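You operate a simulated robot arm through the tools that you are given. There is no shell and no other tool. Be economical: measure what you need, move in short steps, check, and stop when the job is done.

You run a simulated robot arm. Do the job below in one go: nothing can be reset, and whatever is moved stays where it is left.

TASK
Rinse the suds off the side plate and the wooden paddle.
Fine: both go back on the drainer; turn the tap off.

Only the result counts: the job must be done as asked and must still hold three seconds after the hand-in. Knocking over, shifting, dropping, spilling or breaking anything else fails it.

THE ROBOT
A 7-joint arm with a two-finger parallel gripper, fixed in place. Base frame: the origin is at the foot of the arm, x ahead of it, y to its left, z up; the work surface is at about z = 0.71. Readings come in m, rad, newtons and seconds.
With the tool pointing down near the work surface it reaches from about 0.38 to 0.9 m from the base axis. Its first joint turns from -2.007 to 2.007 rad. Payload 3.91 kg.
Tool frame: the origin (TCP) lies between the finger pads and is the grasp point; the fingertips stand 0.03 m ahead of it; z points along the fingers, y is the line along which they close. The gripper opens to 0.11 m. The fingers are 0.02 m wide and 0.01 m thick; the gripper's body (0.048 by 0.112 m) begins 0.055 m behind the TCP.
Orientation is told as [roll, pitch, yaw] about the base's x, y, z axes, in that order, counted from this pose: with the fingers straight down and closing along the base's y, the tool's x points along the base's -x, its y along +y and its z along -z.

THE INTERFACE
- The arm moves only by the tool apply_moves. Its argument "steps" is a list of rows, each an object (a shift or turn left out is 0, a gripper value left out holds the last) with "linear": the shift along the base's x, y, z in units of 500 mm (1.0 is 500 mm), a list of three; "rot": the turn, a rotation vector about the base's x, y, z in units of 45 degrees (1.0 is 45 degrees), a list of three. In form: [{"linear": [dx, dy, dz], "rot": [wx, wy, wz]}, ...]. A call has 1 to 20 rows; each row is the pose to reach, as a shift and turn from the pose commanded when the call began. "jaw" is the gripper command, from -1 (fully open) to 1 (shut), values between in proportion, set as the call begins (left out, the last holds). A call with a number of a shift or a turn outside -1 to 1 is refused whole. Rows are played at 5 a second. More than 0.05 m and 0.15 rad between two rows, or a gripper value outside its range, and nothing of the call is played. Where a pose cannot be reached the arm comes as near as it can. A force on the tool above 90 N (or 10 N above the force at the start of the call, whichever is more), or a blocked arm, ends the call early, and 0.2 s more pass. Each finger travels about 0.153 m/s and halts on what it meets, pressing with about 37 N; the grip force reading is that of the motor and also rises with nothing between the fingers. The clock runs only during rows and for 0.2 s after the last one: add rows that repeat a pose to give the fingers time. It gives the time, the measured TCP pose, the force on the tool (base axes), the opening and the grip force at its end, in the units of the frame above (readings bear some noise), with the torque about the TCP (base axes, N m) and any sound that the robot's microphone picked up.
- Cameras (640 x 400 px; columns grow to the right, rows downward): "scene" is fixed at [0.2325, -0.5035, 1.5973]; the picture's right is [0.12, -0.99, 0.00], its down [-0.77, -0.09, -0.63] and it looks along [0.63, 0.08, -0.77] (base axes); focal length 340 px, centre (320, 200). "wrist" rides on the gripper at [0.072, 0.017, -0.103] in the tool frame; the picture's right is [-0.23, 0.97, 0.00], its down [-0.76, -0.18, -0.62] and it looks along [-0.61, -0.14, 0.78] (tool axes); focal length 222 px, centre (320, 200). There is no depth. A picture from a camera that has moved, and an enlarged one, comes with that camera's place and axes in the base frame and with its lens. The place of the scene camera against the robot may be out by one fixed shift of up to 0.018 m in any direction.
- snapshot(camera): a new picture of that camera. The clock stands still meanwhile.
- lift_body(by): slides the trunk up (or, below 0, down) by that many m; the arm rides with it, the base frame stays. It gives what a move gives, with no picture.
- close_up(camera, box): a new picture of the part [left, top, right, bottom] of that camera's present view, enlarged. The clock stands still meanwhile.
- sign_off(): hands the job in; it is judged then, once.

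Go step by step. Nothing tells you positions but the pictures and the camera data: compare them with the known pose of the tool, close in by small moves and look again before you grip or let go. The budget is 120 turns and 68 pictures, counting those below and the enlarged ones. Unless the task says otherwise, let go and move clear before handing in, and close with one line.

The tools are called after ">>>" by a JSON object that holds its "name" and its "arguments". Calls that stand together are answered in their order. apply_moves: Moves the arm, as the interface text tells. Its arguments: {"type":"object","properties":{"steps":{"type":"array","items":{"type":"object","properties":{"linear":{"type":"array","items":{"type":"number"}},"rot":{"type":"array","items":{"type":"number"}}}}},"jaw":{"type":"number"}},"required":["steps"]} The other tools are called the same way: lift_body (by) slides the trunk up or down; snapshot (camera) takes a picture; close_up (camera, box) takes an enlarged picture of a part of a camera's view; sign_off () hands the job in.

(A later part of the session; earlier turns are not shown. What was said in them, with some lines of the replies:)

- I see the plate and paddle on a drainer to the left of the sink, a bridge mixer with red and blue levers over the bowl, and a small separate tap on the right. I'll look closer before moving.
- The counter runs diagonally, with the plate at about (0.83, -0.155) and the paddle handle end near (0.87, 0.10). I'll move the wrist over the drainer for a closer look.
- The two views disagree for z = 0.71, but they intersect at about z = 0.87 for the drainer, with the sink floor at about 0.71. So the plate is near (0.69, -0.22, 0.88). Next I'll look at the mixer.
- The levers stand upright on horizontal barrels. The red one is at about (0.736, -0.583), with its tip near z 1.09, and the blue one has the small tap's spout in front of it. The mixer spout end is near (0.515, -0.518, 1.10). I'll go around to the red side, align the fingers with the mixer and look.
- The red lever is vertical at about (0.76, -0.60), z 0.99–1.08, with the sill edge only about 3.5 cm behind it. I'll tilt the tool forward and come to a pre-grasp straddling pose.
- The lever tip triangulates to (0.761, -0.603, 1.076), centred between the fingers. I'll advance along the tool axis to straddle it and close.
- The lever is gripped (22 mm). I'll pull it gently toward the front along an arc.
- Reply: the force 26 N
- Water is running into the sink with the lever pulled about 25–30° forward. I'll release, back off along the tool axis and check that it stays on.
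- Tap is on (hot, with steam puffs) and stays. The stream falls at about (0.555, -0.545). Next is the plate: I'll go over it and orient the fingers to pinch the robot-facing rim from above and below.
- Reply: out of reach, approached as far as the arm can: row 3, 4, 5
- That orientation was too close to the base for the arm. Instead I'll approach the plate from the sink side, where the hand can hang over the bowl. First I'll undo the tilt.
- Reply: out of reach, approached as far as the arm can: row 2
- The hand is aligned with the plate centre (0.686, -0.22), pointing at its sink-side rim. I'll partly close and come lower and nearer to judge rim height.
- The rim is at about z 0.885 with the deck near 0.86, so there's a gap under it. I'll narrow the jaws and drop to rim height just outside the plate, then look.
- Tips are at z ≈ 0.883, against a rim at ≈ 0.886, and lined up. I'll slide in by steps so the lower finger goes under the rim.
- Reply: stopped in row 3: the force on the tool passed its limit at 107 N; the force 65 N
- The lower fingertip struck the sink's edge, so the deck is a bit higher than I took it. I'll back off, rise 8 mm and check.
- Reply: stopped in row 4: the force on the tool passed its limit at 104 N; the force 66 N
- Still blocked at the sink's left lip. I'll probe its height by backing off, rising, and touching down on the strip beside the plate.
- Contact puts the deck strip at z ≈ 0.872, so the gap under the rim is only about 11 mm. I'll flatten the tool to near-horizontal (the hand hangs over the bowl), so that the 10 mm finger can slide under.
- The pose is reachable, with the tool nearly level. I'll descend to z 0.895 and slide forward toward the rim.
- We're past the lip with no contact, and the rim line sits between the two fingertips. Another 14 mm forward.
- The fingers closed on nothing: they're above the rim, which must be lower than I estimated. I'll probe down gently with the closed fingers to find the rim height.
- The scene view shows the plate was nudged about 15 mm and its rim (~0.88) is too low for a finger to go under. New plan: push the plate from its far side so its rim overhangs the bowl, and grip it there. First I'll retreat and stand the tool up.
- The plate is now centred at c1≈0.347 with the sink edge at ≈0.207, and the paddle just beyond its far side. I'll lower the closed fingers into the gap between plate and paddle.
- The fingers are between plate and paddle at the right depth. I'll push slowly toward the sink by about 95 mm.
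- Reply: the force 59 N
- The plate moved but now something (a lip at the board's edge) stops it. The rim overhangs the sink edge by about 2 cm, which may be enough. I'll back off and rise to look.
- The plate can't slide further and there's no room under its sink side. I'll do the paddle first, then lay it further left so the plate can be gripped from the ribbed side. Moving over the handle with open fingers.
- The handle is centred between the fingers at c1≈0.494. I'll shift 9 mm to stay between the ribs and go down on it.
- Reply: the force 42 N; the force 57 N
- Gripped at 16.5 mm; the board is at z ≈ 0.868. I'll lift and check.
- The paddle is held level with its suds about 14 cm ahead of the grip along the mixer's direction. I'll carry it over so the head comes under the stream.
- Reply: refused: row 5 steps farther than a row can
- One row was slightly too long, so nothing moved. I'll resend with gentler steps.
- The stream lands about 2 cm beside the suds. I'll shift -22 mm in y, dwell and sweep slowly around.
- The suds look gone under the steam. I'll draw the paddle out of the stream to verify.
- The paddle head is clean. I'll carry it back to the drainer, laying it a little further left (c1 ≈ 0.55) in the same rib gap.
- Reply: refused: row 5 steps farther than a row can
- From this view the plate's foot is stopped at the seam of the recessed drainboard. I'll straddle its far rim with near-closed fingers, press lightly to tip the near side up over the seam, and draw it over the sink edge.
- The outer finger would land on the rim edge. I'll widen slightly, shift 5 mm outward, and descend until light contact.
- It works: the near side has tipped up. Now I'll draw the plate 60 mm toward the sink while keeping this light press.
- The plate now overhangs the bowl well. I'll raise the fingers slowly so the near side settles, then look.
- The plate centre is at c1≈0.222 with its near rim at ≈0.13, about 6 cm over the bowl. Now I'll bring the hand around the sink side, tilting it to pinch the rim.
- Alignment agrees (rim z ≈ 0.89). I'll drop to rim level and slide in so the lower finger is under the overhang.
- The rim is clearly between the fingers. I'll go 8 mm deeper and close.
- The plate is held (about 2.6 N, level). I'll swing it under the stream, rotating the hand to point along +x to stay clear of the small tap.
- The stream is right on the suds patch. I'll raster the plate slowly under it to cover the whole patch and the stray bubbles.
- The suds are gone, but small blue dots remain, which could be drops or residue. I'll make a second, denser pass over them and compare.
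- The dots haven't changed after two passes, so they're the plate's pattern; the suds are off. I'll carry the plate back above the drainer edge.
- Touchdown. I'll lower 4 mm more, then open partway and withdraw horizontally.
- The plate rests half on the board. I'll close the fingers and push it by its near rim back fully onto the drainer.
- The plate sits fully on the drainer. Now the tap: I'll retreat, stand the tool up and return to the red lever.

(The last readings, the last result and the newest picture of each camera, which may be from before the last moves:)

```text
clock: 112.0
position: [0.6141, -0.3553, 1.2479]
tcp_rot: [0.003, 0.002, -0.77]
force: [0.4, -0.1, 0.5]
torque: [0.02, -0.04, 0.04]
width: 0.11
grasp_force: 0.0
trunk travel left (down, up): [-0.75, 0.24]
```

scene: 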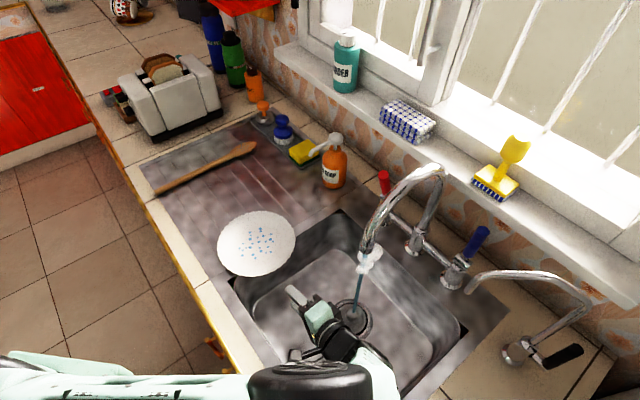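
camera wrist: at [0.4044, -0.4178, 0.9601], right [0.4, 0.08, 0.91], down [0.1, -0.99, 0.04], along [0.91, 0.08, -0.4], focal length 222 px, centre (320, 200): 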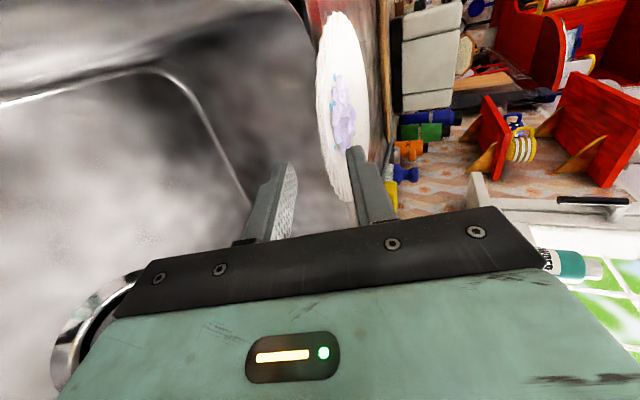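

>>> {"name": "apply_moves", "arguments": {"steps": [{"linear": [0.02, -0.056, -0.02], "rot": [-0.105, -0.11, 0]}, {"linear": [0.04, -0.112, -0.04], "rot": [-0.21, -0.22, 0]}, {"linear": [0.06, -0.168, -0.06], "rot": [-0.316, -0.332, 0]}, {"linear": [0.08, -0.224, -0.08], "rot": [-0.42, -0.44, 0]}, {"linear": [0.102, -0.28, -0.098], "rot": [-0.527, -0.553, 0]}, {"linear": [0.102, -0.28, -0.098], "rot": [-0.527, -0.553, 0]}]}}

>>> {"name": "snapshot", "arguments": {"camera": "wrist"}}

```text
clock: 113.4
position: [0.6666, -0.4935, 1.1985]
tcp_rot: [0.008, -0.598, -0.769]
force: [-0.1, 0.6, -0.1]
torque: [-0.03, -0.01, 0.0]
width: 0.1102
grasp_force: 0.1
trunk travel left (down, up): [-0.75, 0.24]
```

```text
5 pictures are left
camera wrist: at [0.5918, -0.3987, 1.2432], right [0.81, 0.57, 0.13], down [0.07, -0.32, 0.94], along [0.58, -0.75, -0.3], focal length 222 px, centre (320, 200)
```

wrist: 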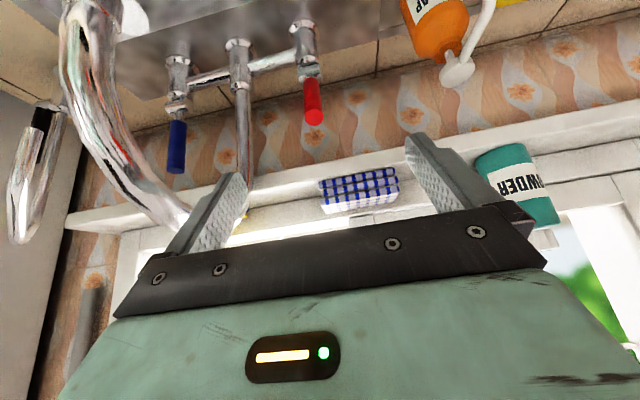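

The same pre-grasp view as before. I'll advance onto the lever, close, and swing it back upright with slight overshoot.

>>> {"name": "apply_moves", "arguments": {"steps": [{"linear": [0.02, -0.04, -0.08]}, {"linear": [0.045, -0.08, -0.15]}, {"linear": [0.075, -0.108, -0.21]}, {"linear": [0.105, -0.136, -0.27]}, {"linear": [0.132, -0.164, -0.316]}, {"linear": [0.132, -0.164, -0.316]}]}}

>>> {"name": "apply_moves", "arguments": {"steps": [{}, {}, {}, {}], "jaw": 1}}

>>> {"name": "apply_moves", "arguments": {"steps": [{"linear": [0.014, -0.0133, 0.006]}, {"linear": [0.028, -0.0266, 0.012]}, {"linear": [0.04, -0.038, 0.016]}, {"linear": [0.052, -0.0495, 0.0185]}, {"linear": [0.062, -0.059, 0.0185]}, {"linear": [0.062, -0.059, 0.0185]}]}}

>>> {"name": "close_up", "arguments": {"camera": "scene", "box": [320, 140, 480, 350]}}

```text
clock: 114.8
position: [0.7343, -0.5803, 1.0396]
tcp_rot: [0.006, -0.598, -0.769]
force: [-0.1, -0.4, 0.2]
torque: [-0.03, 0.01, -0.02]
width: 0.1098
grasp_force: 0.0
trunk travel left (down, up): [-0.75, 0.24]
```

```text
clock: 115.8
position: [0.7364, -0.5757, 1.0398]
tcp_rot: [0.009, -0.597, -0.764]
force: [19.2, 16.3, -0.5]
torque: [-1.25, 1.08, -0.33]
width: 0.0229
grasp_force: 44.9
trunk travel left (down, up): [-0.75, 0.24]
```

```text
clock: 117.2
position: [0.7642, -0.6029, 1.0476]
tcp_rot: [0.009, -0.591, -0.768]
force: [-8.5, 42.2, -8.2]
torque: [-0.64, 0.39, 0.13]
width: 0.0228
grasp_force: 44.6
trunk travel left (down, up): [-0.75, 0.24]
```

```text
1.90 times, centred on (400, 245) of scene
camera zoom: at [0.2325, -0.5035, 1.5973], right [0.12, -0.99, 0.0], down [-0.77, -0.09, -0.63], along [0.63, 0.08, -0.77], focal length 647 px, centre (168, 114)
```

zoom: 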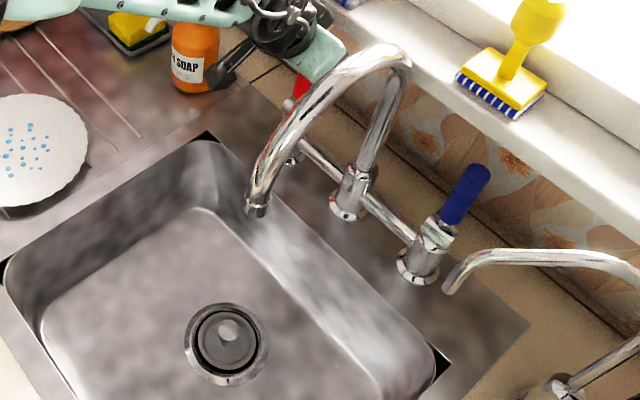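

Water is off. I'll release the lever and back away along the tool axis, then check everything once more.

>>> {"name": "apply_moves", "arguments": {"steps": [{}, {}, {}], "jaw": -1}}

>>> {"name": "apply_moves", "arguments": {"steps": [{"linear": [-0.029, 0.03, 0.054]}, {"linear": [-0.058, 0.06, 0.11]}, {"linear": [-0.087, 0.09, 0.166]}, {"linear": [-0.114, 0.117, 0.22]}, {"linear": [-0.15, 0.16, 0.28]}, {"linear": [-0.2, 0.22, 0.32]}, {"linear": [-0.26, 0.27, 0.36]}, {"linear": [-0.26, 0.27, 0.36]}]}}

>>> {"name": "snapshot", "arguments": {"camera": "scene"}}

```text
clock: 118.0
position: [0.7634, -0.6082, 1.0495]
tcp_rot: [0.005, -0.602, -0.77]
force: [-0.3, -0.6, 0.5]
torque: [-0.01, -0.01, 0.0]
width: 0.1098
grasp_force: 0.0
trunk travel left (down, up): [-0.75, 0.24]
```

```text
clock: 119.8
position: [0.6322, -0.4723, 1.2316]
tcp_rot: [0.008, -0.599, -0.77]
force: [-0.3, -0.5, 0.9]
torque: [0.0, -0.01, 0.01]
width: 0.1101
grasp_force: 0.1
trunk travel left (down, up): [-0.75, 0.24]
```

```text
3 pictures are left
```

scene: 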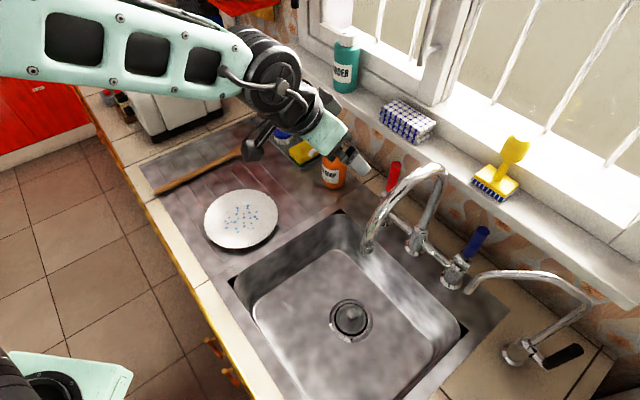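

The tap is off with its lever upright. One last check of the paddle head, which the arm is hiding.

>>> {"name": "apply_moves", "arguments": {"steps": [{"linear": [-0.06, -0.06, 0.02]}, {"linear": [-0.12, -0.1, 0.04]}, {"linear": [-0.18, -0.12, 0.06]}, {"linear": [-0.18, -0.12, 0.06]}]}}

>>> {"name": "close_up", "arguments": {"camera": "scene", "box": [190, 120, 290, 220]}}

```text
clock: 120.8
position: [0.5401, -0.5305, 1.2616]
tcp_rot: [0.006, -0.601, -0.768]
force: [-0.5, 0.5, 1.2]
torque: [0.01, -0.01, 0.02]
width: 0.11
grasp_force: 0.0
trunk travel left (down, up): [-0.75, 0.24]
```

```text
4.00 times, centred on (240, 170) of scene
camera zoom: at [0.2325, -0.5035, 1.5973], right [0.12, -0.99, 0.0], down [-0.77, -0.09, -0.63], along [0.63, 0.08, -0.77], focal length 1358 px, centre (640, 320)
```

zoom: 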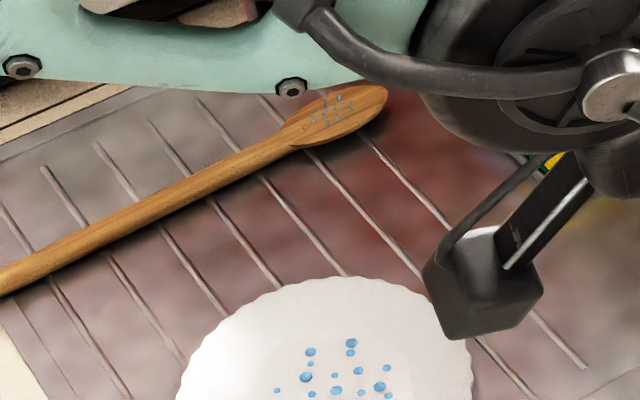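

Both pieces now carry only clear water drops and no suds. Both lie on the drainer, the tap is off and the gripper is empty and clear, so I'll hand in.

>>> {"name": "sign_off", "arguments": {}}

```text
The job is handed in.
```

The side plate and wooden paddle are rinsed and back on the drainer, and the tap is off. Small blue dots still show on both; they didn't change with more rinsing, so I took them for water drops, not suds.
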